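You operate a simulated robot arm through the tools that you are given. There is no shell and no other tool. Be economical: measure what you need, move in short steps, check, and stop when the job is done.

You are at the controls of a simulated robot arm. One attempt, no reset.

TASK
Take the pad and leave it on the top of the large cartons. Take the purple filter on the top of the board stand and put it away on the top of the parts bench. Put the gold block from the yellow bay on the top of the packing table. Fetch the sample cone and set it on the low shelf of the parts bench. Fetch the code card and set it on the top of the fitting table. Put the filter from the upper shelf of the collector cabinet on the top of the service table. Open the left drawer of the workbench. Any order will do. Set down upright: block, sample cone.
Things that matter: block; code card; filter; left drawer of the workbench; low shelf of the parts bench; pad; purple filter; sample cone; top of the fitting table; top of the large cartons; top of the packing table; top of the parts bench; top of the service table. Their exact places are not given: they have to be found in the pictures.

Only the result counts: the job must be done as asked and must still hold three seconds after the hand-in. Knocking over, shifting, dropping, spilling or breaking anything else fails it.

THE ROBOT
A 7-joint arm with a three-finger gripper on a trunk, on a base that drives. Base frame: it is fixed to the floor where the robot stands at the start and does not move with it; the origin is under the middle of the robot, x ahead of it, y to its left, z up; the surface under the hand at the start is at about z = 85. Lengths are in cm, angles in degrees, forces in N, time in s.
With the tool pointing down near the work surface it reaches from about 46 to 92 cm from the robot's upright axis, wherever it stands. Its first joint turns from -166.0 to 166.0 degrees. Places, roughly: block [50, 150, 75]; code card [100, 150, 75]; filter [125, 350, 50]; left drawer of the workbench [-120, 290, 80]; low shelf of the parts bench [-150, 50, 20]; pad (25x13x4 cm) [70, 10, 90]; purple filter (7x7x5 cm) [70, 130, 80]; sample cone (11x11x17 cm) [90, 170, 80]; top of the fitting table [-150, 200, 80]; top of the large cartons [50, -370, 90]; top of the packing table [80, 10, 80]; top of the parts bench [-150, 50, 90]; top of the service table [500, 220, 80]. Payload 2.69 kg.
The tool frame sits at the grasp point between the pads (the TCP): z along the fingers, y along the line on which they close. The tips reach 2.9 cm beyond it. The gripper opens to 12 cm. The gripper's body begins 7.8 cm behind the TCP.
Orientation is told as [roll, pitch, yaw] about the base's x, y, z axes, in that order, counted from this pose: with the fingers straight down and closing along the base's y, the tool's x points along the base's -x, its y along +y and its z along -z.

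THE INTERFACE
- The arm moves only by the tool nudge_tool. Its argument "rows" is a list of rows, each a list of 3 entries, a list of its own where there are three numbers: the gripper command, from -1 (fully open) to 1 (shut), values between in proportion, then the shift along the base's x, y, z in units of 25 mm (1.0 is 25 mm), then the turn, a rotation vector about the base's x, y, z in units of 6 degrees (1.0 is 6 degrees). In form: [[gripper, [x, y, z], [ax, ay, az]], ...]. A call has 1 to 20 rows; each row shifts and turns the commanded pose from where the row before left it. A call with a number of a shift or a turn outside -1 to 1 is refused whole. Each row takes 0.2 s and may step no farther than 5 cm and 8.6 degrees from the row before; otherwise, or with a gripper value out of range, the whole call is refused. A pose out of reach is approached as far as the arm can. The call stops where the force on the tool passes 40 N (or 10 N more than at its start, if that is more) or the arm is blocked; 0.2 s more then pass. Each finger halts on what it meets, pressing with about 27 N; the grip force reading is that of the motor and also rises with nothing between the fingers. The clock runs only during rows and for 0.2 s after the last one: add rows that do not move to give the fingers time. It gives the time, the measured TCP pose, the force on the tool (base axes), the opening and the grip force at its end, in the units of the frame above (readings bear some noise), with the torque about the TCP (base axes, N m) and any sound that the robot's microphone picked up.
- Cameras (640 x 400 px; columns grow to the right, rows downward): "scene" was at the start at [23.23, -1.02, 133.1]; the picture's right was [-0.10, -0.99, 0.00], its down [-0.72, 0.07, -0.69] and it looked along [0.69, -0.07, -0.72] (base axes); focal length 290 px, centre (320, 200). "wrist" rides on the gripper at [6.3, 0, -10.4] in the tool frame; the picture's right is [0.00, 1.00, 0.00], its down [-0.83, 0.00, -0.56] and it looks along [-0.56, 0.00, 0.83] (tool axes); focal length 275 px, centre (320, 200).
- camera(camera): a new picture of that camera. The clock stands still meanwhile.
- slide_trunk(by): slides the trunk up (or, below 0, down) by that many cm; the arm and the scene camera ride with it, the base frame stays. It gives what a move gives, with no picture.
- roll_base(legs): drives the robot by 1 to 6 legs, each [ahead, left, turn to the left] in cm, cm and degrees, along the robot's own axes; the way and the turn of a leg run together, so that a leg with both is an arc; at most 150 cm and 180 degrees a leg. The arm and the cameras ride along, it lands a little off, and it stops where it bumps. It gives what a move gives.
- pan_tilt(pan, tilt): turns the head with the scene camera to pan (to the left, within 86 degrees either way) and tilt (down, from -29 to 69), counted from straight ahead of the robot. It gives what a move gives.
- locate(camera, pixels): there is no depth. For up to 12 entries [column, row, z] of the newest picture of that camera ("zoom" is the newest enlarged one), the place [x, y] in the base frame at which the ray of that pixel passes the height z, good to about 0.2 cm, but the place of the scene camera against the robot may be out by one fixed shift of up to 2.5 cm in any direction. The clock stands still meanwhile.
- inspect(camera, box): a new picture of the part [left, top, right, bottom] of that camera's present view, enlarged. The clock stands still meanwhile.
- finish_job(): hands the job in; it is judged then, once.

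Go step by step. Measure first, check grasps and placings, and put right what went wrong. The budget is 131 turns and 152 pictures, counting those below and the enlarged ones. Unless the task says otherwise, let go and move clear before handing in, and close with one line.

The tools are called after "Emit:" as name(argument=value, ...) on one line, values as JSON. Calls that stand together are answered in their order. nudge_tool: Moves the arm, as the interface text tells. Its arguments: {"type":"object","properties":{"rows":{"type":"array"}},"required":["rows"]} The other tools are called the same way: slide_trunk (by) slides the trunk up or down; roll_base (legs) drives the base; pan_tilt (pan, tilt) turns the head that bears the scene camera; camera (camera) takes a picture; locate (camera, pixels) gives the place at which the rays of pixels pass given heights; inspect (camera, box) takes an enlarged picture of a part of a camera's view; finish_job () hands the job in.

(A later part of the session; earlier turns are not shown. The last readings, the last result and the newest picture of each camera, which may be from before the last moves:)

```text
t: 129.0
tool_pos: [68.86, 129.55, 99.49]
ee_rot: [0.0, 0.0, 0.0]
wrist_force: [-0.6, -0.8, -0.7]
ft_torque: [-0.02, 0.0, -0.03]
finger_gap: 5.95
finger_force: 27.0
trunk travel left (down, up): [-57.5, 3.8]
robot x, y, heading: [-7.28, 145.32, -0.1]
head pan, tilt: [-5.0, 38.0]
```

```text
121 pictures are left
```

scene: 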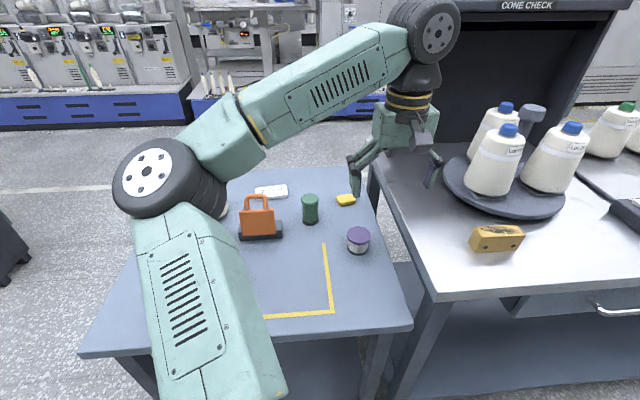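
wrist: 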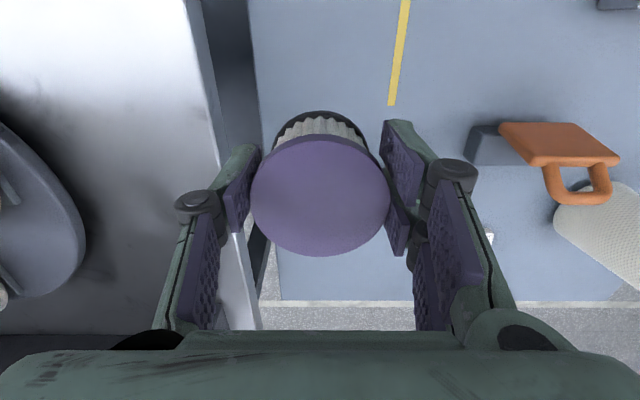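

Filter held. Retract and raise, back off, and turn left 90° to survey the benches behind me.

Emit:
nudge_tool(rows=[[1, [-1, 0.5, 0.5], [0, 0, 0]], [1, [-1, 1, 0.5], [0, 0, 0]], [1, [-1, 1, 0.5], [0, 0, 0]], [1, [-1, 1, 0.5], [0, 0, 0]], [1, [-1, 1, 0], [0, 0, 0]], [1, [-1, 1, 0], [0, 0, 0]], [1, [-1, 0.5, 0], [0, 0, 0]]])

Emit:
roll_base(legs=[[-36, 0, 0], [0, 0, 90]])

Emit:
pan_tilt(pan=80, tilt=20)

Emit:
camera(camera="scene")

Emit:
pan_tilt(pan=35, tilt=20)

Emit:
camera(camera="scene")

```text
t: 130.6
tool_pos: [51.35, 144.53, 104.35]
ee_rot: [0.0, 0.1, 0.1]
wrist_force: [-0.9, 0.2, -1.1]
ft_torque: [0.0, 0.02, 0.03]
finger_gap: 5.96
finger_force: 27.0
trunk travel left (down, up): [-57.5, 3.8]
robot x, y, heading: [-6.88, 145.15, 0.1]
head pan, tilt: [-5.0, 38.0]
```

```text
t: 136.9
tool_pos: [-42.74, 203.79, 104.48]
ee_rot: [0.0, 0.0, 90.0]
wrist_force: [-0.5, -0.1, -0.8]
ft_torque: [0.0, 0.03, -0.03]
finger_gap: 5.97
finger_force: 26.6
trunk travel left (down, up): [-57.5, 3.8]
robot x, y, heading: [-43.28, 145.03, 89.9]
head pan, tilt: [-5.0, 38.0]
```

```text
t: 138.5
tool_pos: [-42.72, 203.77, 104.46]
ee_rot: [0.1, 0.0, 90.0]
wrist_force: [-0.2, 0.5, -1.2]
ft_torque: [-0.01, 0.02, 0.0]
finger_gap: 5.95
finger_force: 27.4
trunk travel left (down, up): [-57.5, 3.8]
robot x, y, heading: [-43.23, 145.06, 90.1]
head pan, tilt: [80.0, 20.0]
```

```text
120 pictures are left
```

scene: 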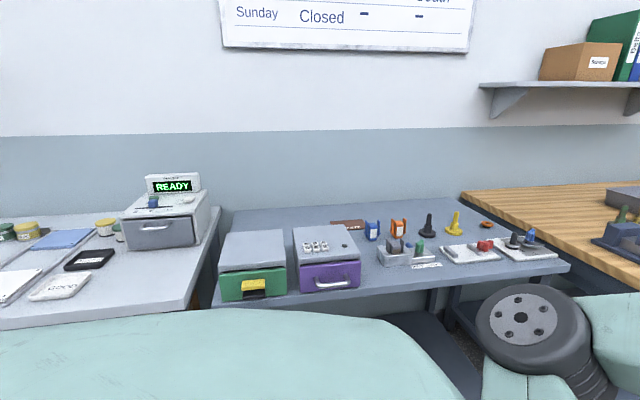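

```text
t: 139.6
tool_pos: [-42.75, 203.75, 104.48]
ee_rot: [0.0, 0.0, 90.0]
wrist_force: [-0.2, -0.4, -0.7]
ft_torque: [-0.01, 0.02, 0.01]
finger_gap: 5.96
finger_force: 27.2
trunk travel left (down, up): [-57.5, 3.8]
robot x, y, heading: [-43.1, 145.21, 90.0]
head pan, tilt: [35.0, 20.0]
```

```text
119 pictures are left
```

scene: 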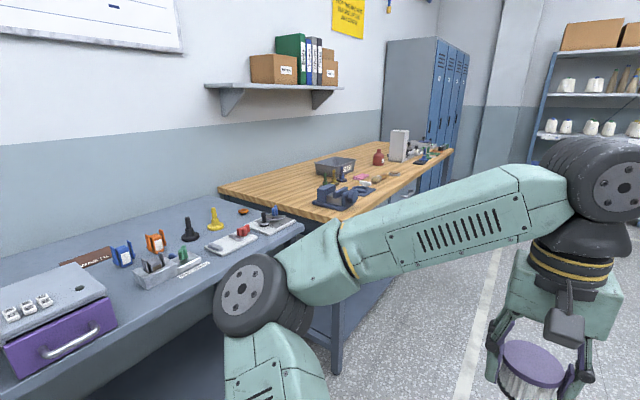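

The fitting table's here and the parts bench further left. Check the front edge distance before turning.

Emit:
locate(camera="scene", pixels=[[303, 230, 82], [118, 330, 82], [20, 385, 82], [336, 374, 0], [319, 222, 88]])

```text
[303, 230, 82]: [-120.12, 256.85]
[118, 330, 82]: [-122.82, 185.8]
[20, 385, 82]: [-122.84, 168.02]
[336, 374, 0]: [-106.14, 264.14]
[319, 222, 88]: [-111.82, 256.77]
```

Front edges at x≈-122: safe to turn. Turn another 90° and strafe to y≈50.

Emit:
roll_base(legs=[[0, 0, 90], [0, 90, 0]])

Emit:
pan_tilt(pan=0, tilt=35)

Emit:
camera(camera="scene")

```text
t: 150.8
tool_pos: [-102.59, 56.14, 104.49]
ee_rot: [0.1, 0.0, 179.7]
wrist_force: [-0.5, -0.3, -0.7]
ft_torque: [-0.03, -0.01, -0.01]
finger_gap: 5.97
finger_force: 27.1
trunk travel left (down, up): [-57.5, 3.8]
robot x, y, heading: [-43.85, 55.33, 179.8]
head pan, tilt: [35.0, 20.0]
```

```text
t: 151.8
tool_pos: [-102.68, 56.3, 104.5]
ee_rot: [0.0, -0.1, 179.7]
wrist_force: [-1.1, 0.1, -0.4]
ft_torque: [0.02, 0.0, -0.01]
finger_gap: 5.96
finger_force: 26.5
trunk travel left (down, up): [-57.5, 3.8]
robot x, y, heading: [-43.96, 55.51, 179.5]
head pan, tilt: [0.0, 35.0]
```

```text
118 pictures are left
```

scene: 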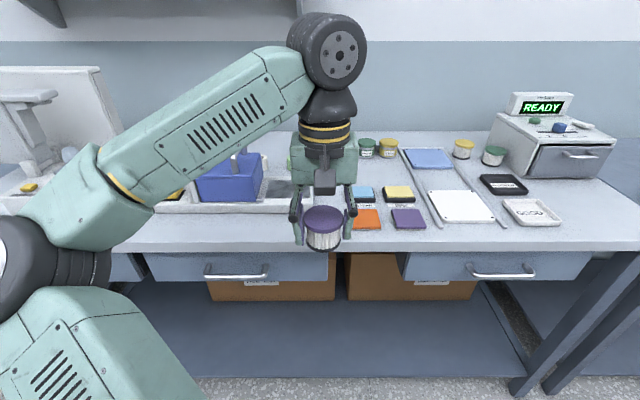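

Emit:
locate(camera="scene", pixels=[[480, 250, 85], [480, 227, 85], [410, 229, 85], [250, 250, 85], [250, 213, 85], [580, 222, 85], [400, 360, 20], [400, 300, 20], [350, 300, 20], [520, 388, 0], [130, 285, 75], [400, 372, 20]])

Emit:
camera(camera="wrist")

Emit:
inspect(camera="scene", box=[120, 230, 440, 400])

```text
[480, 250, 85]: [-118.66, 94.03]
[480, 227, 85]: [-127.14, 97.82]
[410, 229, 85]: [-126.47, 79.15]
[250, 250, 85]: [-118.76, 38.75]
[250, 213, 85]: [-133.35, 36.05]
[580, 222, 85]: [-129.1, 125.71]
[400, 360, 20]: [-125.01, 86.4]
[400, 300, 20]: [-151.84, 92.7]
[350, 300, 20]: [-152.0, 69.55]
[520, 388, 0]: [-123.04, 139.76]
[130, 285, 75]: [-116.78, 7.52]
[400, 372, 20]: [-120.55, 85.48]
```

```text
117 pictures are left
```

wrist: 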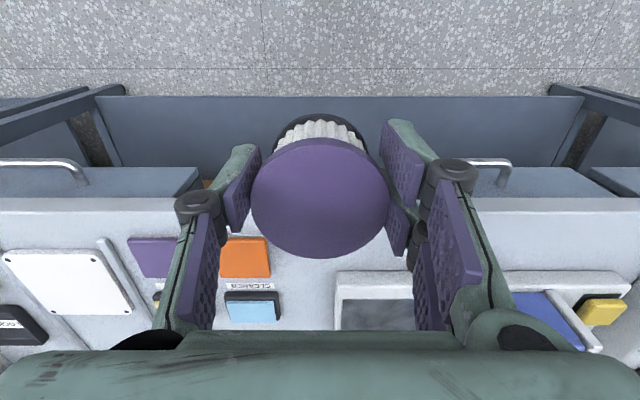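

```text
2.00 times, centred on (280, 315) of scene
```

zoom: 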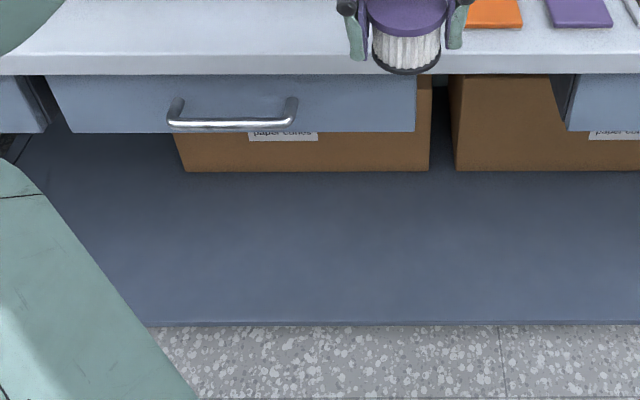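

Emit:
locate(camera="wrist", pixels=[[221, 275, 85], [221, 275, 90], [128, 238, 85], [128, 238, 90], [150, 198, 85], [150, 198, 90], [336, 275, 85], [336, 275, 90]])

Emit:
inspect(camera="scene", box=[240, 170, 440, 270])

Emit:
locate(camera="scene", pixels=[[425, 228, 85], [425, 228, 90], [400, 251, 85], [400, 251, 90], [312, 213, 85], [312, 213, 90]])

```text
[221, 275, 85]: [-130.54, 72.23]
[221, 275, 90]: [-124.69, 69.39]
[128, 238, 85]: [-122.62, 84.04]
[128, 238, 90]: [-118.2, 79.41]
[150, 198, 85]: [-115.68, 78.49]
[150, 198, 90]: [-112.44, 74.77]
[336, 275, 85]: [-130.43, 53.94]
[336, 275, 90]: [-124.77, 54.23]
```

```text
3.20 times, centred on (340, 220) of scene
```

zoom: 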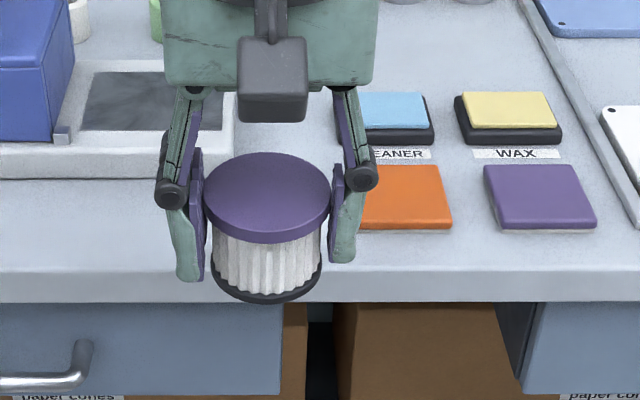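

```text
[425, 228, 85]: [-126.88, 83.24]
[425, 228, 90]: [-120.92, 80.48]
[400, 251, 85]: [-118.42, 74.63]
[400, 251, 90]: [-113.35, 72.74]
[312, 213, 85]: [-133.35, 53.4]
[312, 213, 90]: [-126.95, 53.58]
```

The strip in front of the tray (scene around (230,228)) is free and ~10 cm deep. Move over it (x≈-119, y≈42) and look closer to fix the height.

Emit:
nudge_tool(rows=[[1, [-0.5, -1, 0], [0, 0, 0]], [1, [-1, -1, 0], [0, 0, 0]], [1, [-1, -1, 0], [0, 0, 0]], [1, [-1, -1, 0], [0, 0, 0]], [1, [-1, -1, 0], [0, 0, 0]], [1, [-1, -0.6, 0], [0, 0, 0]], [1, [-1, 0, -0.6], [0, 0, 0]], [1, [0, 0, 0], [0, 0, 0]]])

Emit:
camera(camera="wrist")

Emit:
inspect(camera="scene", box=[180, 170, 380, 270])

```text
t: 153.6
tool_pos: [-118.86, 42.25, 102.99]
ee_rot: [0.0, 0.0, 179.7]
wrist_force: [0.5, -0.6, -1.1]
ft_torque: [0.03, -0.02, -0.01]
finger_gap: 5.94
finger_force: 27.6
trunk travel left (down, up): [-57.5, 3.8]
robot x, y, heading: [-43.95, 55.39, 179.7]
head pan, tilt: [0.0, 35.0]
```

```text
114 pictures are left
```

wrist: 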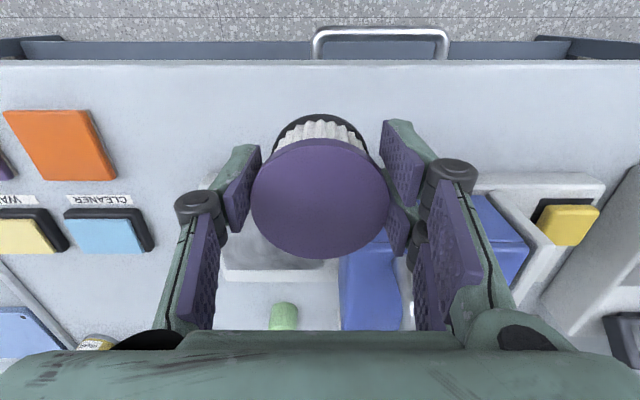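

```text
3.20 times, centred on (280, 220) of scene
```

zoom: 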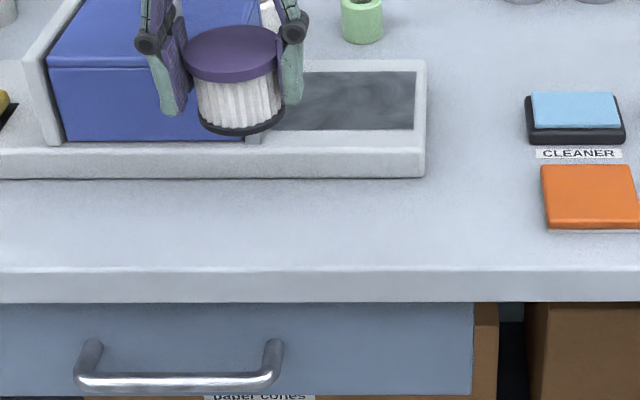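

Emit:
locate(camera="wrist", pixels=[[29, 181, 85], [29, 181, 88], [29, 181, 90], [600, 177, 88], [300, 62, 88], [500, 176, 88], [300, 62, 85]])

```text
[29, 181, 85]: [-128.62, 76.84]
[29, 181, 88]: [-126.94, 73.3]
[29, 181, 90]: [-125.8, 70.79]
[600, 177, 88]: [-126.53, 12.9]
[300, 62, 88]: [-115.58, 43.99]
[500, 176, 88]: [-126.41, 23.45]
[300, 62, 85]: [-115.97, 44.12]
```

Top is near z≈89–90; strip spans x -115.5…-126. Shift 2 cm inward and lower carefully.

Emit:
nudge_tool(rows=[[1, [-0.8, 0, -1], [0, 0, 0]], [1, [0, 0, -1], [0, 0, 0]], [1, [0, 0, -0.8], [0, 0, 0]], [1, [0, 0, -0.2], [0, 0, 0]], [1, [0, 0, -0.2], [0, 0, 0]], [1, [0, 0, 0], [0, 0, 0]]])

Emit:
inspect(camera="scene", box=[180, 170, 380, 270])

```text
t: 155.0
tool_pos: [-120.79, 42.17, 94.92]
ee_rot: [0.0, 0.0, 179.7]
wrist_force: [0.3, 0.8, -1.2]
ft_torque: [0.0, 0.0, 0.0]
finger_gap: 5.95
finger_force: 27.0
trunk travel left (down, up): [-57.5, 3.8]
robot x, y, heading: [-43.74, 55.73, 179.5]
head pan, tilt: [0.0, 35.0]
```

```text
3.20 times, centred on (280, 220) of scene
```

zoom: 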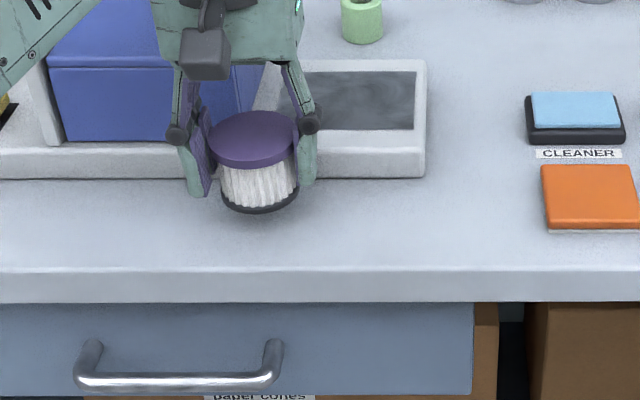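

Emit:
nudge_tool(rows=[[1, [0, 0, -0.3], [0, 0, 0]], [1, [0, 0, -0.2], [0, 0, 0]], [1, [0, 0, 0], [0, 0, 0]]])

Emit:
inspect(camera="scene", box=[180, 170, 380, 270])

```text
t: 155.8
tool_pos: [-120.82, 42.18, 93.66]
ee_rot: [-0.1, 0.0, 179.8]
wrist_force: [0.3, 0.1, -0.3]
ft_torque: [-0.03, 0.0, 0.03]
finger_gap: 5.95
finger_force: 26.9
trunk travel left (down, up): [-57.5, 3.8]
robot x, y, heading: [-43.53, 55.33, 179.8]
head pan, tilt: [0.0, 35.0]
```

```text
3.20 times, centred on (280, 220) of scene
```

zoom: 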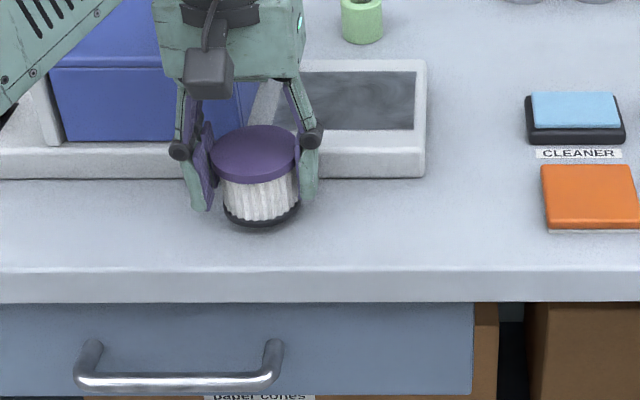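

Emit:
nudge_tool(rows=[[1, [0, 0, -0.15], [0, 0, 0]], [1, [0, 0, 0], [0, 0, 0]]])

Emit:
nudge_tool(rows=[[1, [0, 0, -0.15], [0, 0, 0]], [1, [0, 0, 0], [0, 0, 0]]])

Emit:
nudge_tool(rows=[[1, [0, 0, -0.12], [0, 0, 0]], [1, [0, 0, 0], [0, 0, 0]]])

```text
t: 156.4
tool_pos: [-120.81, 42.12, 93.32]
ee_rot: [0.0, 0.0, 179.7]
wrist_force: [0.1, 0.3, -1.2]
ft_torque: [-0.02, 0.01, -0.02]
finger_gap: 5.93
finger_force: 27.0
trunk travel left (down, up): [-57.5, 3.8]
robot x, y, heading: [-43.65, 55.23, 179.9]
head pan, tilt: [0.0, 35.0]
```

```text
t: 157.0
tool_pos: [-120.83, 42.15, 92.94]
ee_rot: [-0.1, 0.0, 179.7]
wrist_force: [-0.2, -0.9, -0.2]
ft_torque: [-0.01, -0.03, 0.0]
finger_gap: 5.95
finger_force: 26.8
trunk travel left (down, up): [-57.5, 3.8]
robot x, y, heading: [-43.7, 55.82, 179.6]
head pan, tilt: [0.0, 35.0]
```

```text
t: 157.6
tool_pos: [-120.73, 42.33, 92.66]
ee_rot: [0.0, -0.1, 179.7]
wrist_force: [0.4, -0.2, -1.2]
ft_torque: [-0.01, -0.06, 0.03]
finger_gap: 5.96
finger_force: 26.5
trunk travel left (down, up): [-57.5, 3.8]
robot x, y, heading: [-43.42, 55.67, 179.6]
head pan, tilt: [0.0, 35.0]
```

Emit:
nudge_tool(rows=[[1, [0, 0, -0.1], [0, 0, 0]], [1, [0, 0, -0.1], [0, 0, 0]], [1, [0, 0, 0], [0, 0, 0]]])

Emit:
nudge_tool(rows=[[1, [0, 0, -0.1], [0, 0, 0]], [1, [0, 0, -0.06], [0, 0, 0]], [1, [0, 0, 0], [0, 0, 0]]])

Emit:
inspect(camera="scene", box=[200, 190, 320, 250])

```text
t: 158.4
tool_pos: [-120.73, 42.33, 92.43]
ee_rot: [0.0, -0.3, 179.7]
wrist_force: [-3.4, -0.2, 21.0]
ft_torque: [0.03, -0.01, 0.0]
finger_gap: 5.95
finger_force: 27.1
trunk travel left (down, up): [-57.5, 3.8]
robot x, y, heading: [-43.63, 55.66, 179.6]
head pan, tilt: [0.0, 35.0]
```

```text
t: 159.2
tool_pos: [-120.62, 42.31, 91.92]
ee_rot: [0.1, -0.1, 179.6]
wrist_force: [-0.8, -0.4, 22.9]
ft_torque: [0.0, 0.21, 0.05]
finger_gap: 5.93
finger_force: 27.2
trunk travel left (down, up): [-57.5, 3.8]
robot x, y, heading: [-43.89, 55.38, 179.6]
head pan, tilt: [0.0, 35.0]
```

```text
5.33 times, centred on (260, 220) of scene
```

zoom: 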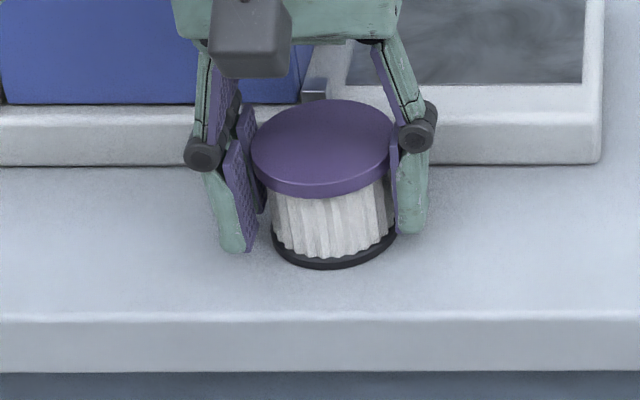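

Contact (bench top ≈ 89). Release, rise and retract.

Emit:
nudge_tool(rows=[[1, [0, 0, 0.14], [0, 0, 0]], [-0.5, [0, 0, 0], [0, 0, 0]], [-0.5, [0, 0, 0], [0, 0, 0]], [-0.5, [0, 0, 0], [0, 0, 0]], [-0.5, [0, 0, 1], [0, 0, 0]], [-0.5, [0, 0, 1], [0, 0, 0]], [-0.5, [0, 0, 1], [0, 0, 0]], [-0.5, [0, 0, 1], [0, 0, 0]], [-0.5, [0, 0, 1], [0, 0, 0]], [-0.5, [1, 0.6, 0], [0, 0, 0]], [-0.5, [1, 1, 0], [0, 0, 0]], [-0.5, [1, 1, 0], [0, 0, 0]], [-0.5, [1, 1, 0], [0, 0, 0]], [-0.5, [1, 1, 0], [0, 0, 0]], [-0.5, [1, 1, 0], [0, 0, 0]], [-0.5, [1, 0, 0], [0, 0, 0]]])

Emit:
camera(camera="scene")

```text
t: 162.6
tool_pos: [-103.23, 56.31, 104.67]
ee_rot: [0.0, 0.1, 179.8]
wrist_force: [0.3, -0.4, -0.3]
ft_torque: [0.01, 0.06, 0.03]
finger_gap: 9.01
finger_force: 0.0
trunk travel left (down, up): [-57.5, 3.8]
robot x, y, heading: [-43.88, 55.21, 179.6]
head pan, tilt: [0.0, 35.0]
```

```text
109 pictures are left
```

scene: 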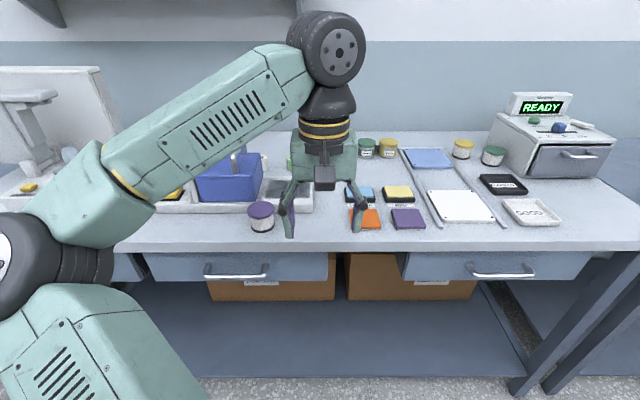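

Purple filter is on the parts bench. Next, the workbench drawer nearby: back a little and strafe right to y≈285.

Emit:
roll_base(legs=[[-10, 0, 0], [0, -120, 0], [0, -110, 0]])

Emit:
pan_tilt(pan=0, tilt=30)

Emit:
camera(camera="scene")

```text
t: 181.5
tool_pos: [-91.51, 287.32, 104.6]
ee_rot: [0.0, 0.0, 179.8]
wrist_force: [-0.4, 0.6, -0.6]
ft_torque: [-0.01, 0.02, -0.01]
finger_gap: 8.99
finger_force: 0.1
trunk travel left (down, up): [-57.5, 3.8]
robot x, y, heading: [-32.34, 286.69, 179.9]
head pan, tilt: [0.0, 35.0]
```

```text
t: 182.1
tool_pos: [-91.54, 287.39, 104.61]
ee_rot: [0.0, 0.0, 179.9]
wrist_force: [0.0, 0.4, -0.8]
ft_torque: [0.03, -0.04, -0.04]
finger_gap: 8.99
finger_force: 0.1
trunk travel left (down, up): [-57.5, 3.8]
robot x, y, heading: [-32.23, 286.45, 179.8]
head pan, tilt: [0.0, 30.0]
```

```text
108 pictures are left
```

scene: 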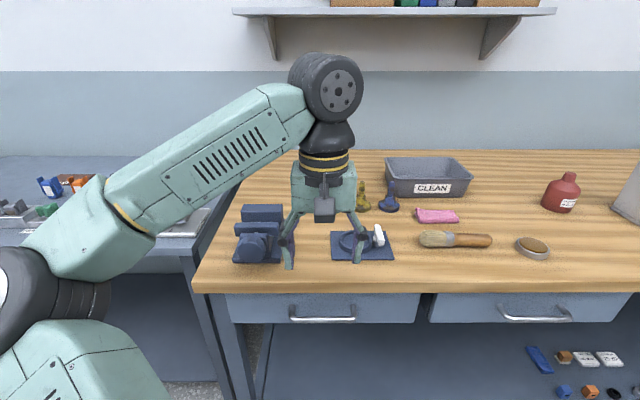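

The left drawer's handle is at (322,315). Look with the wrist camera and zoom to see its shape.

Emit:
camera(camera="wrist")

Emit:
inspect(camera="scene", box=[220, 260, 430, 360])

Emit:
locate(camera="scene", pixels=[[322, 320, 80], [290, 320, 80], [355, 320, 80], [322, 320, 76], [230, 293, 88], [228, 295, 85], [229, 322, 75], [322, 292, 85], [322, 292, 88]])

```text
107 pictures are left
```

wrist: 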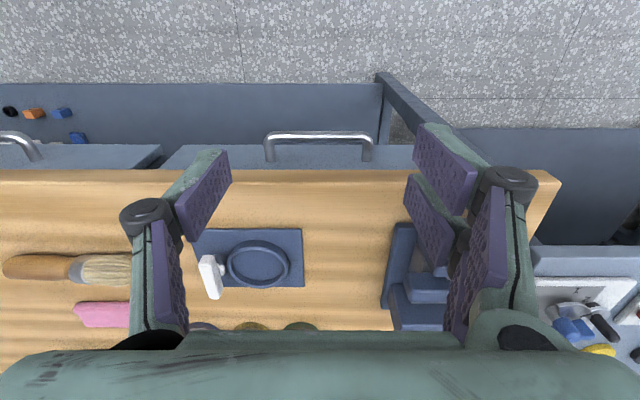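

```text
3.05 times, centred on (325, 310) of scene
```

zoom: 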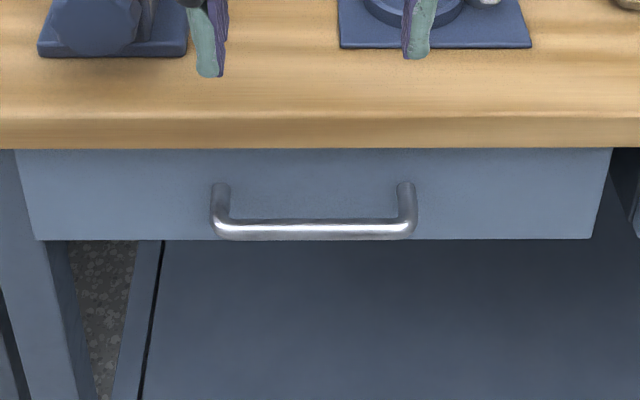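

```text
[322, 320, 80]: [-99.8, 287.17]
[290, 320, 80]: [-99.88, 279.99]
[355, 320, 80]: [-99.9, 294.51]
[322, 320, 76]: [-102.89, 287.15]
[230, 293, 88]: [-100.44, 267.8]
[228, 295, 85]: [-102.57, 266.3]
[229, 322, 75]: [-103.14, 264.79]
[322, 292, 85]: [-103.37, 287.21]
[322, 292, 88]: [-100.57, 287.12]
```

Emit:
locate(camera="wrist", pixels=[[320, 136, 80], [320, 136, 76], [320, 182, 85], [320, 182, 90], [265, 136, 78], [372, 136, 78], [320, 145, 78], [320, 170, 85], [268, 160, 80]])

```text
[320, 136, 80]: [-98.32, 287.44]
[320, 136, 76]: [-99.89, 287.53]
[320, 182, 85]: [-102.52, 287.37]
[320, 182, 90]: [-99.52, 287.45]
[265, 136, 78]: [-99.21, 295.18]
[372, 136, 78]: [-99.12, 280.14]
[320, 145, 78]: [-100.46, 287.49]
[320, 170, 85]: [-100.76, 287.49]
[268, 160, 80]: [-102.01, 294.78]
```

Estimate: bar at x≈-98.2, z≈80.5, y≈287.5, under a tabletop edge at x≈-99, so I'll grip it with the tool horizontal, closing vertically. Back up 12 cm and turn the tool.

Emit:
roll_base(legs=[[-14, 0, 0]])

Emit:
nudge_tool(rows=[[-0.5, [0, 0, 0], [0, 0, 1]], [-0.5, [0, 0, 0], [0, 0, 1]], [-0.5, [0, 0, 0], [0, 0, 1]], [-0.5, [0, 0, 0], [0, 0, 1]], [-0.5, [0, 0, 0], [0, 0, 1]], [-0.5, [0, 0, 0], [0, 0, 1]], [-0.5, [0, 0, 0], [0, 0, 1]], [-0.5, [0, 0, 0], [0, 0, 1]], [-0.5, [0, 0, 0], [0, 0, 1]], [-0.5, [0, 0, 0], [0, 0, 1]], [-0.5, [0, 0, 0], [0, 0, 1]], [-0.5, [0, 0, 0], [0, 0, 1]], [-0.5, [0, 0, 0], [0, 0, 1]], [-0.5, [0, 0, 0], [0, 0, 1]], [-0.5, [0, 0, 0], [0, 0, 1]], [-0.5, [0, 0, 0], [0, 0, 0]]])

Emit:
nudge_tool(rows=[[-0.5, [0, 0, 0], [0, 1, 0]], [-0.5, [0, 0, 0], [0, 1, 0]], [-0.5, [0, 0, 0], [0, 1, 0]], [-0.5, [0, 0, 0], [0, 1, 0]], [-0.5, [0, 0, 0], [0, 1, 0]], [-0.5, [0, 0, 0], [0, 1, 0]], [-0.5, [0, 0, 0], [0, 1, 0]], [-0.5, [0, 0, 0], [0, 1, 0]], [-0.5, [0, 0, 0], [0, 1, 0]], [-0.5, [0, 0, 0], [0, 1, 0]], [-0.5, [0, 0, 0], [0, 1, 0]], [-0.5, [0, 0, 0], [0, 1, 0]], [-0.5, [0, 0, 0], [0, 1, 0]], [-0.5, [0, 0, 0], [0, 1, 0]], [-0.5, [0, 0, 0], [0, 1, 0]], [-0.5, [0, 0, 0], [0, 0, 0]]])

Emit:
camera(camera="scene")

Emit:
camera(camera="wrist")

```text
t: 183.4
tool_pos: [-77.78, 287.33, 104.56]
ee_rot: [0.0, 0.0, 179.8]
wrist_force: [0.0, 0.4, 0.4]
ft_torque: [0.0, 0.01, -0.03]
finger_gap: 8.98
finger_force: 0.1
trunk travel left (down, up): [-57.5, 3.8]
robot x, y, heading: [-18.1, 286.73, 179.6]
head pan, tilt: [0.0, 30.0]
```

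```text
t: 186.8
tool_pos: [-77.85, 287.28, 104.61]
ee_rot: [0.0, 0.0, -90.1]
wrist_force: [0.0, 0.0, 0.6]
ft_torque: [0.02, 0.0, 0.01]
finger_gap: 9.01
finger_force: 0.1
trunk travel left (down, up): [-57.5, 3.8]
robot x, y, heading: [-18.16, 286.69, 180.0]
head pan, tilt: [0.0, 30.0]
```

```text
t: 190.2
tool_pos: [-88.13, 287.56, 113.66]
ee_rot: [-90.1, -0.3, -90.0]
wrist_force: [0.0, -0.5, 0.7]
ft_torque: [-0.03, -0.01, -0.01]
finger_gap: 9.0
finger_force: 0.1
out of reach, approached as far as the arm can: row 9, 10, 11, 12, 13, 14, 15
trunk travel left (down, up): [-57.5, 3.8]
robot x, y, heading: [-17.96, 286.55, 180.0]
head pan, tilt: [0.0, 30.0]
```

```text
105 pictures are left
```

scene: 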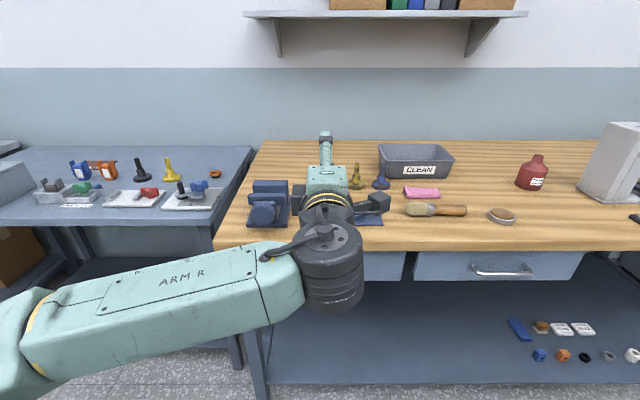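

```text
104 pictures are left
```

wrist: 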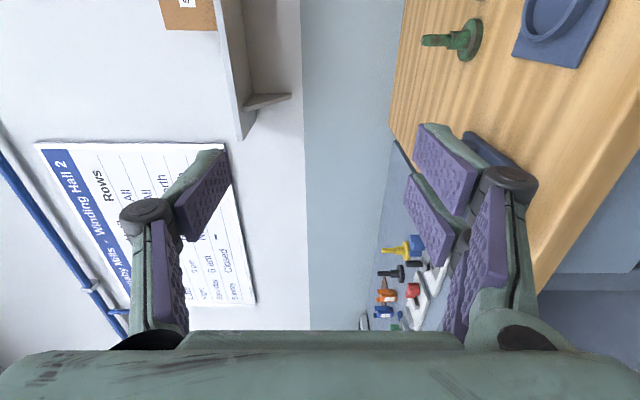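

Orientation is right; the arm prefers z≈113 here, so slide the trunk down 33 cm to bring it to bar height in front of the bench.

Emit:
slide_trunk(by=-32)

Emit:
camera(camera="wrist")

Emit:
camera(camera="scene")

```text
t: 193.4
tool_pos: [-88.08, 287.59, 81.65]
ee_rot: [-90.0, -0.1, -90.0]
wrist_force: [-0.1, 0.4, -0.3]
ft_torque: [0.0, 0.01, 0.05]
finger_gap: 9.01
finger_force: 0.1
trunk travel left (down, up): [-25.5, 35.8]
robot x, y, heading: [-18.49, 286.77, 179.8]
head pan, tilt: [0.0, 30.0]
```

```text
103 pictures are left
```

wrist: 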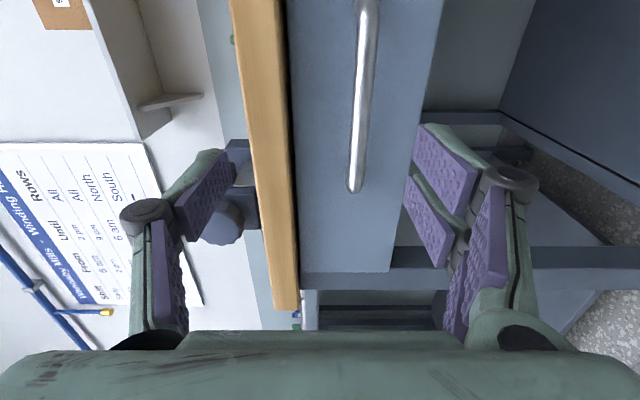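

```text
102 pictures are left
```

scene: 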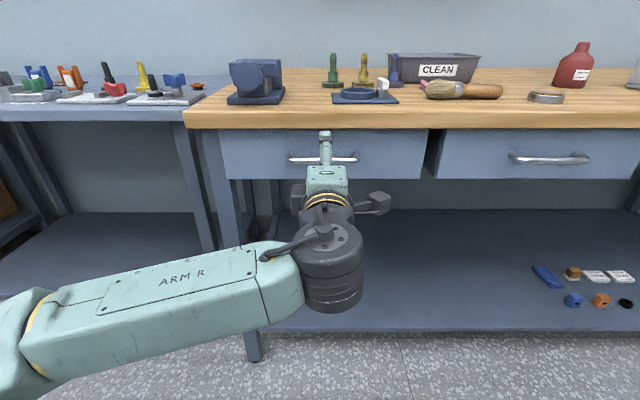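

Wrist view puts the bar ≈3.1 cm below the TCP (z≈78.5). Narrow the opening to 6 and lower, then check.

Emit:
nudge_tool(rows=[[0, [0, 0, -0.6], [0, 0, 0]], [0, [0, 0, -0.6], [0, 0, 0]], [0, [0, 0, 0], [0, 0, 0]], [0, [0, 0, 0], [0, 0, 0]]])

Emit:
camera(camera="wrist")

```text
t: 194.4
tool_pos: [-89.4, 287.75, 79.27]
ee_rot: [-90.1, -0.2, -90.0]
wrist_force: [0.1, 0.3, 0.6]
ft_torque: [0.03, -0.03, -0.01]
finger_gap: 5.99
finger_force: 0.1
out of reach, approached as far as the arm can: row 1, 2
trunk travel left (down, up): [-25.5, 35.8]
robot x, y, heading: [-18.3, 286.37, 179.9]
head pan, tilt: [0.0, 30.0]
```

```text
101 pictures are left
```

wrist: 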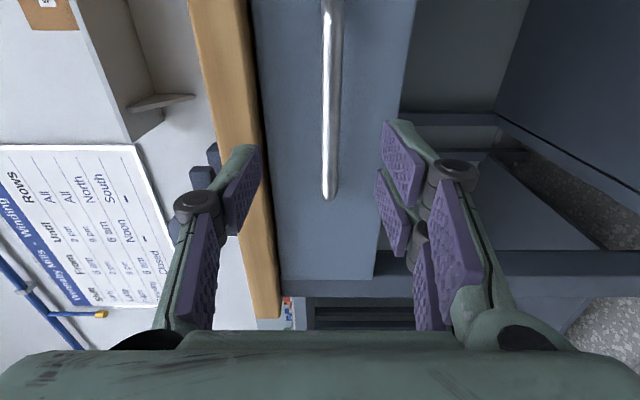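

Bar centre is now 0.75 cm below; narrow to 4.5 cm and advance 8.5 cm.

Emit:
nudge_tool(rows=[[0.25, [-0.4, 0, -0.3], [0, 0, 0]], [0.25, [-0.8, 0, 0], [0, 0, 0]], [0.25, [-0.8, 0, 0], [0, 0, 0]], [0.25, [0, 0, 0], [0, 0, 0]]])

Emit:
camera(camera="wrist")

```text
t: 195.4
tool_pos: [-94.39, 287.81, 78.45]
ee_rot: [-90.0, -0.2, -90.0]
wrist_force: [-0.1, 0.1, 0.3]
ft_torque: [-0.01, 0.04, 0.01]
finger_gap: 4.5
finger_force: 0.2
trunk travel left (down, up): [-25.5, 35.8]
robot x, y, heading: [-17.92, 286.73, 179.8]
head pan, tilt: [0.0, 30.0]
```

```text
100 pictures are left
```

wrist: 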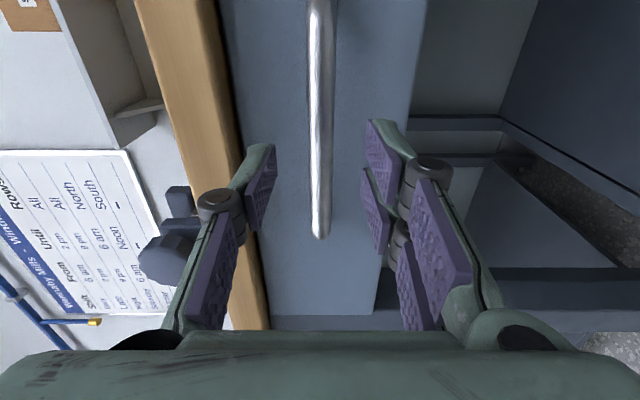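

Centred. Advance 3.8 cm and close on the bar.

Emit:
nudge_tool(rows=[[0.25, [-0.8, 0, 0], [0, 0, 0]], [0.25, [-0.7, 0, 0], [0, 0, 0]], [0.25, [0, 0, 0], [0, 0, 0]], [1, [0, 0, 0], [0, 0, 0]], [1, [0, 0, 0], [0, 0, 0]], [1, [0, 0, 0], [0, 0, 0]], [1, [0, 0, 0], [0, 0, 0]], [1, [0, 0, 0], [0, 0, 0]]])

Emit:
camera(camera="wrist")

```text
t: 197.2
tool_pos: [-98.09, 287.71, 78.33]
ee_rot: [-89.9, -0.1, -90.0]
wrist_force: [1.2, 0.1, -7.4]
ft_torque: [0.24, -0.1, 0.07]
finger_gap: 1.4
finger_force: 40.3
trunk travel left (down, up): [-25.5, 35.8]
robot x, y, heading: [-18.03, 286.68, 179.6]
head pan, tilt: [0.0, 30.0]
```

```text
99 pictures are left
```

wrist: 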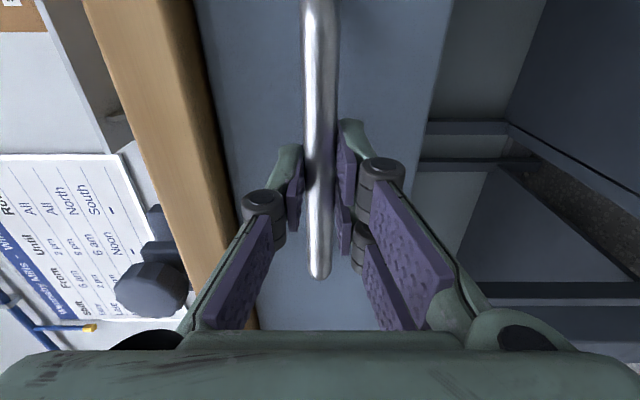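

Bar gripped (1.4 cm). Pull by driving back 22 cm.

Emit:
roll_base(legs=[[-22, 0, 0]])

Emit:
camera(camera="wrist")

Emit:
camera(camera="scene")

```text
t: 198.9
tool_pos: [-76.03, 287.7, 78.48]
ee_rot: [-89.9, -0.2, -90.0]
wrist_force: [-0.3, 8.9, -10.2]
ft_torque: [0.35, -0.15, -0.07]
finger_gap: 1.43
finger_force: 40.7
trunk travel left (down, up): [-25.5, 35.8]
robot x, y, heading: [3.48, 286.44, 180.0]
head pan, tilt: [0.0, 30.0]
```

```text
98 pictures are left
```

wrist: 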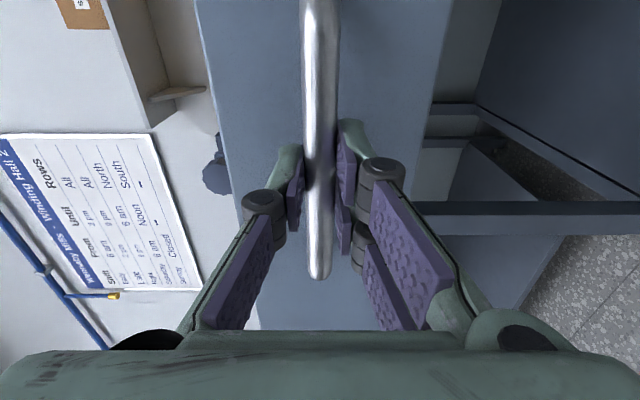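

```text
97 pictures are left
```

scene: 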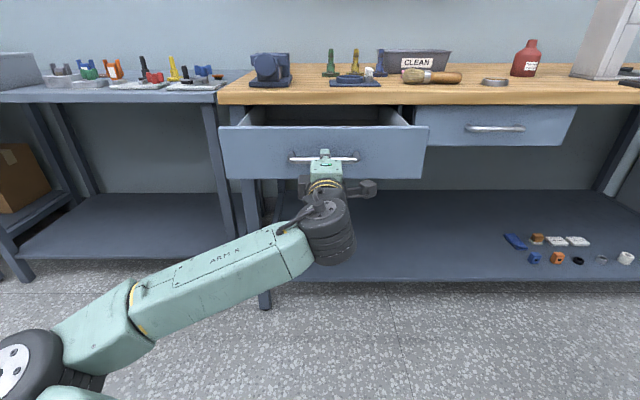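

Drawer is open 22 cm; pull a few cm more to be sure.

Emit:
roll_base(legs=[[-7, 0, 0]])

Emit:
camera(camera="scene")

Emit:
camera(camera="wrist")

```text
t: 199.9
tool_pos: [-69.0, 287.72, 78.43]
ee_rot: [-89.8, -0.3, -90.3]
wrist_force: [1.3, 4.1, -6.3]
ft_torque: [0.32, -0.1, 0.08]
finger_gap: 1.41
finger_force: 41.0
trunk travel left (down, up): [-25.5, 35.8]
robot x, y, heading: [10.59, 286.49, 180.1]
head pan, tilt: [0.0, 30.0]
```

```text
96 pictures are left
```

scene: 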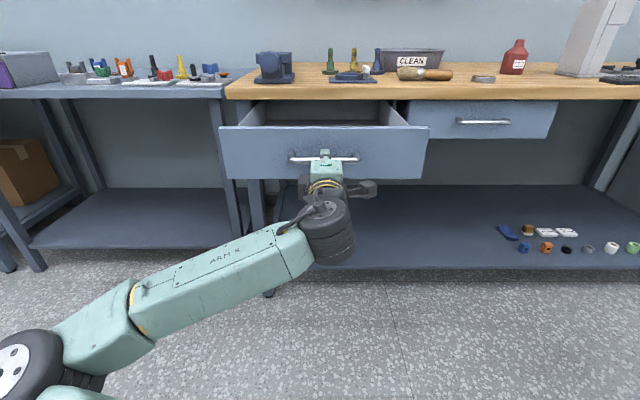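

```text
95 pictures are left
```

wrist: 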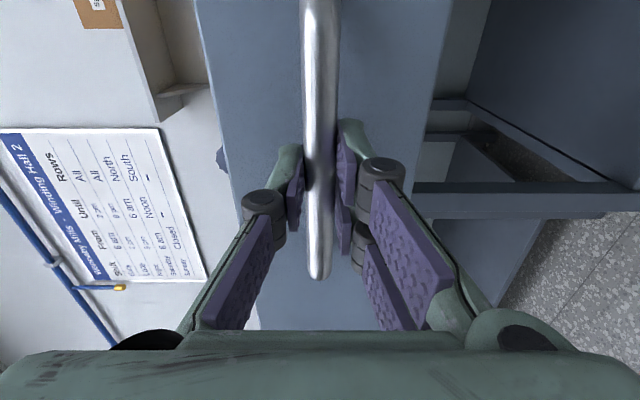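

Drawer open ~29 cm. Open the fingers, back off, raise the trunk and turn the tool down again.

Emit:
nudge_tool(rows=[[0.25, [0, 0, 0], [0, 0, 0]], [0.25, [0, 0, 0], [0, 0, 0]], [0.25, [0, 0, 0], [0, 0, 0]], [0.25, [0, 0, 0], [0, 0, 0]]])

Emit:
roll_base(legs=[[-16, 0, 0]])

Emit:
slide_trunk(by=32)

Emit:
camera(camera="scene")

```text
t: 200.9
tool_pos: [-69.13, 287.71, 78.47]
ee_rot: [-89.9, -0.2, -90.1]
wrist_force: [0.0, 0.0, 0.3]
ft_torque: [-0.02, -0.01, -0.01]
finger_gap: 4.51
finger_force: 0.1
trunk travel left (down, up): [-25.5, 35.8]
robot x, y, heading: [10.5, 286.36, 179.7]
head pan, tilt: [0.0, 30.0]
```

```text
t: 202.3
tool_pos: [-53.12, 287.7, 78.44]
ee_rot: [-90.0, -0.1, -90.1]
wrist_force: [-0.1, 0.0, -0.3]
ft_torque: [0.03, 0.0, -0.03]
finger_gap: 4.49
finger_force: 0.1
trunk travel left (down, up): [-25.5, 35.8]
robot x, y, heading: [26.5, 286.38, 179.8]
head pan, tilt: [0.0, 30.0]
```

```text
t: 205.5
tool_pos: [-53.14, 287.79, 110.38]
ee_rot: [-89.9, 0.0, -90.2]
wrist_force: [-0.7, 0.5, 0.6]
ft_torque: [0.01, 0.02, 0.01]
finger_gap: 4.5
finger_force: 0.1
trunk travel left (down, up): [-57.5, 3.8]
robot x, y, heading: [26.41, 286.54, 179.9]
head pan, tilt: [0.0, 30.0]
```

```text
94 pictures are left
```

scene: 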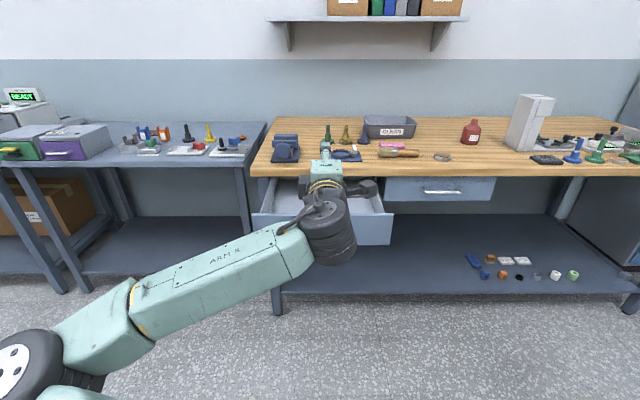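

Drawer is open. Next the sample cone: I'll hold it with the tool pitched 60° forward so it can go onto the low shelf. Re-orient the wrist here, then turn left 90° and look.

Emit:
nudge_tool(rows=[[-1, [0, 0, 0], [-1, 0, 0]], [-1, [0, 0, 0], [-1, 0, 0]], [-1, [0, 0, 0], [-1, 0, 0]], [-1, [0, 0, 0], [-1, 0, 0]], [-1, [0, 0, 0], [-1, 0, 0]], [-1, [0, 0, 0], [-1, 0, 0]], [-1, [0, 0, 0], [-1, 0, 0]], [-1, [0, 0, 0], [-1, 0, 0]], [-1, [0, 0, 0], [-1, 0, 0]], [-1, [0, 0, 0], [-1, 0, 0]], [-1, [0, 0, 0], [-1, 0, 0]], [-1, [0, 0, 0], [-1, 0, 0]], [-1, [0, 0, 0], [-1, 0, 0]], [-1, [0, 0, 0], [-1, 0, 0]], [-1, [0, 0, 0], [-1, 0, 0]], [-1, [0, 0, 0], [0, -1, 0]], [-1, [0, 0, 0], [0, -1, 0]], [-1, [0, 0, 0], [0, -1, 0]], [-1, [0, 0, 0], [0, -1, 0]], [-1, [0, 0, 0], [0, -1, 0]]])

Emit:
roll_base(legs=[[0, 0, 90]])

Emit:
pan_tilt(pan=35, tilt=30)

Emit:
camera(camera="scene")

Emit:
pan_tilt(pan=86, tilt=30)

Emit:
camera(camera="scene")

```text
t: 209.7
tool_pos: [-53.25, 287.81, 110.43]
ee_rot: [0.4, -59.7, 179.7]
wrist_force: [-0.8, -0.2, -0.5]
ft_torque: [0.03, 0.01, 0.0]
finger_gap: 12.04
finger_force: 0.0
trunk travel left (down, up): [-57.5, 3.8]
robot x, y, heading: [26.26, 286.33, 180.0]
head pan, tilt: [0.0, 30.0]
```

```text
t: 214.0
tool_pos: [23.64, 206.89, 110.47]
ee_rot: [0.4, -59.8, -91.4]
wrist_force: [0.3, 0.1, 0.8]
ft_torque: [0.03, 0.01, -0.01]
finger_gap: 11.99
finger_force: 0.1
trunk travel left (down, up): [-57.5, 3.8]
robot x, y, heading: [26.53, 286.41, -91.4]
head pan, tilt: [0.0, 30.0]
```

```text
t: 215.0
tool_pos: [23.53, 206.95, 110.4]
ee_rot: [0.3, -59.8, -91.4]
wrist_force: [0.8, 0.7, 0.1]
ft_torque: [-0.03, -0.02, -0.01]
finger_gap: 12.0
finger_force: 0.0
trunk travel left (down, up): [-57.5, 3.8]
robot x, y, heading: [26.63, 286.29, -91.2]
head pan, tilt: [35.0, 30.0]
```

```text
93 pictures are left
```

scene: 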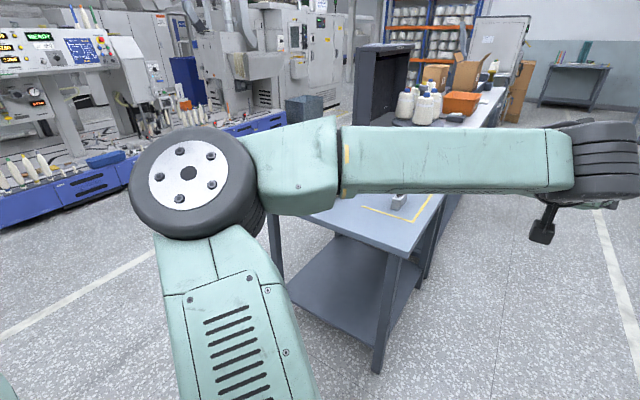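

```text
t: 216.2
tool_pos: [23.52, 206.96, 110.49]
ee_rot: [0.3, -59.7, -91.4]
wrist_force: [0.5, -0.1, 0.0]
ft_torque: [0.0, 0.01, 0.03]
finger_gap: 12.0
finger_force: 0.0
trunk travel left (down, up): [-57.5, 3.8]
robot x, y, heading: [26.45, 286.54, -91.2]
head pan, tilt: [85.9, 30.0]
```

```text
92 pictures are left
```

scene: 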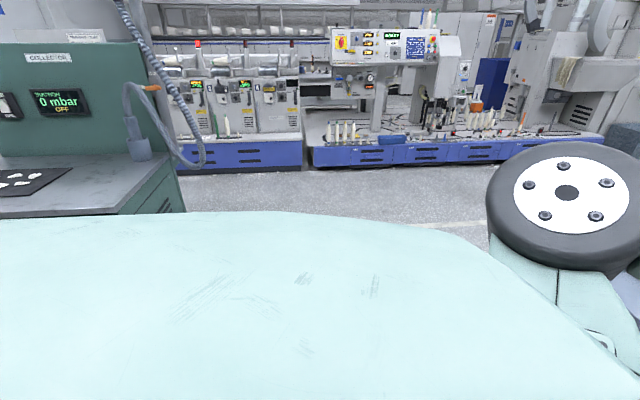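

Emit:
locate(camera="scene", pixels=[[118, 212, 88], [175, 160, 88], [20, 215, 88], [300, 170, 0]])

Emit:
pan_tilt(pan=60, tilt=45)

Emit:
camera(camera="scene")

```text
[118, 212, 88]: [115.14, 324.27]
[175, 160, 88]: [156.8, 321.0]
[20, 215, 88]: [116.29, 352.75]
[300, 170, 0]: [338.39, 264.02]
```

```text
t: 217.1
tool_pos: [23.7, 206.81, 110.31]
ee_rot: [0.2, -59.8, -91.5]
wrist_force: [0.7, 0.4, 0.1]
ft_torque: [0.03, 0.05, 0.03]
finger_gap: 12.01
finger_force: 0.1
trunk travel left (down, up): [-57.5, 3.8]
robot x, y, heading: [26.27, 286.95, -91.4]
head pan, tilt: [60.0, 45.0]
```

```text
91 pictures are left
```

scene: 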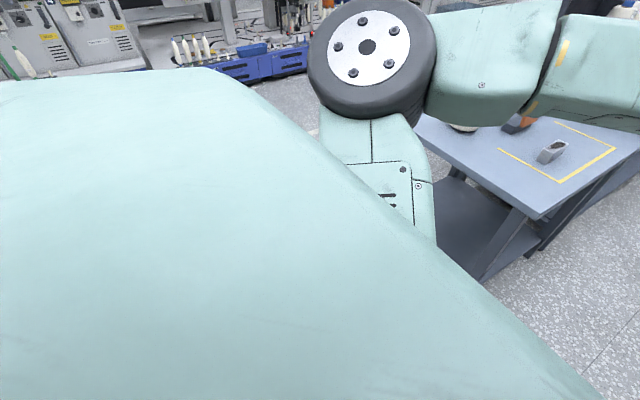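

Bin estimated near (133,306), cabinet front at x≈115. Drive ahead ~29 cm, then strafe left ~56 cm so the cone (~(84,169)) is in front of me.

Emit:
roll_base(legs=[[29, 0, 1.3], [0, 56, 0]])

Emit:
pan_tilt(pan=0, tilt=40)

Emit:
camera(camera="scene")

Emit:
camera(camera="wrist")

```text
t: 223.5
tool_pos: [81.45, 178.01, 110.39]
ee_rot: [0.3, -59.7, -90.1]
wrist_force: [-0.5, 0.2, -0.1]
ft_torque: [0.02, 0.02, 0.02]
finger_gap: 12.0
finger_force: 0.0
trunk travel left (down, up): [-57.5, 3.8]
robot x, y, heading: [82.15, 257.51, -89.9]
head pan, tilt: [60.0, 45.0]
```

```text
t: 224.8
tool_pos: [81.2, 177.93, 110.47]
ee_rot: [0.3, -59.8, -90.1]
wrist_force: [0.0, -0.9, 0.2]
ft_torque: [0.04, 0.0, 0.02]
finger_gap: 12.01
finger_force: 0.0
trunk travel left (down, up): [-57.5, 3.8]
robot x, y, heading: [82.25, 257.7, -90.0]
head pan, tilt: [0.0, 40.0]
```

```text
90 pictures are left
```

scene: 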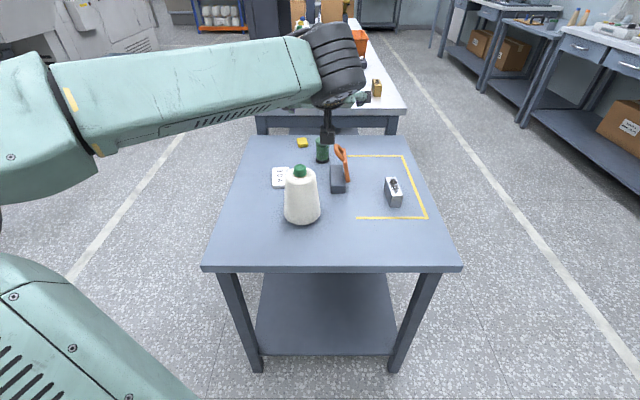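

```text
89 pictures are left
```

wrist: 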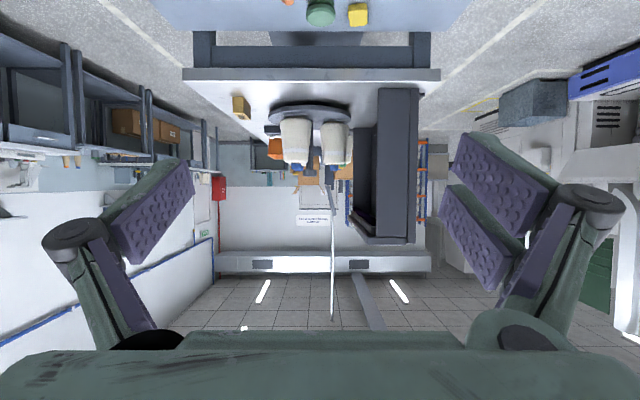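

Cone is at (301,200). Locate it.

Emit:
locate(camera="scene", pixels=[[302, 225, 75], [284, 212, 76], [320, 212, 76], [300, 167, 92], [300, 175, 90], [200, 268, 75], [462, 268, 75], [283, 178, 75], [272, 170, 75], [291, 187, 75]])

Emit:
inspect(camera="scene", box=[230, 130, 390, 230])

```text
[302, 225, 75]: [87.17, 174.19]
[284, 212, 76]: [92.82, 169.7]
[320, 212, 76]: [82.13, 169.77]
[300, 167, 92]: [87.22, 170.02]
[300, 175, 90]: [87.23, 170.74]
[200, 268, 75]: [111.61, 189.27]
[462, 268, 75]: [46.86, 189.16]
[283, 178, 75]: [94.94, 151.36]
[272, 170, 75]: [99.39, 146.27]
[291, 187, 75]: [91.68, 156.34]
```

```text
4.00 times, centred on (310, 180) of scene
```

zoom: 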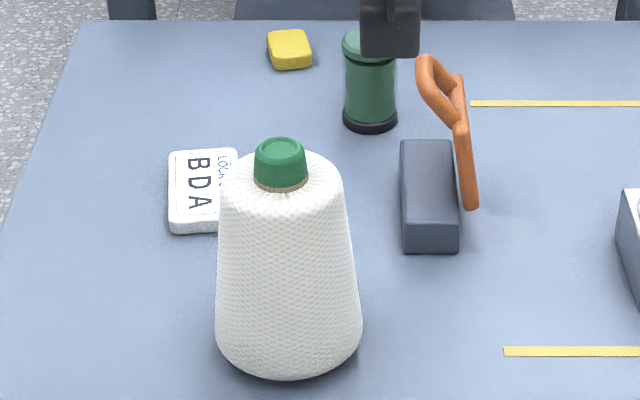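

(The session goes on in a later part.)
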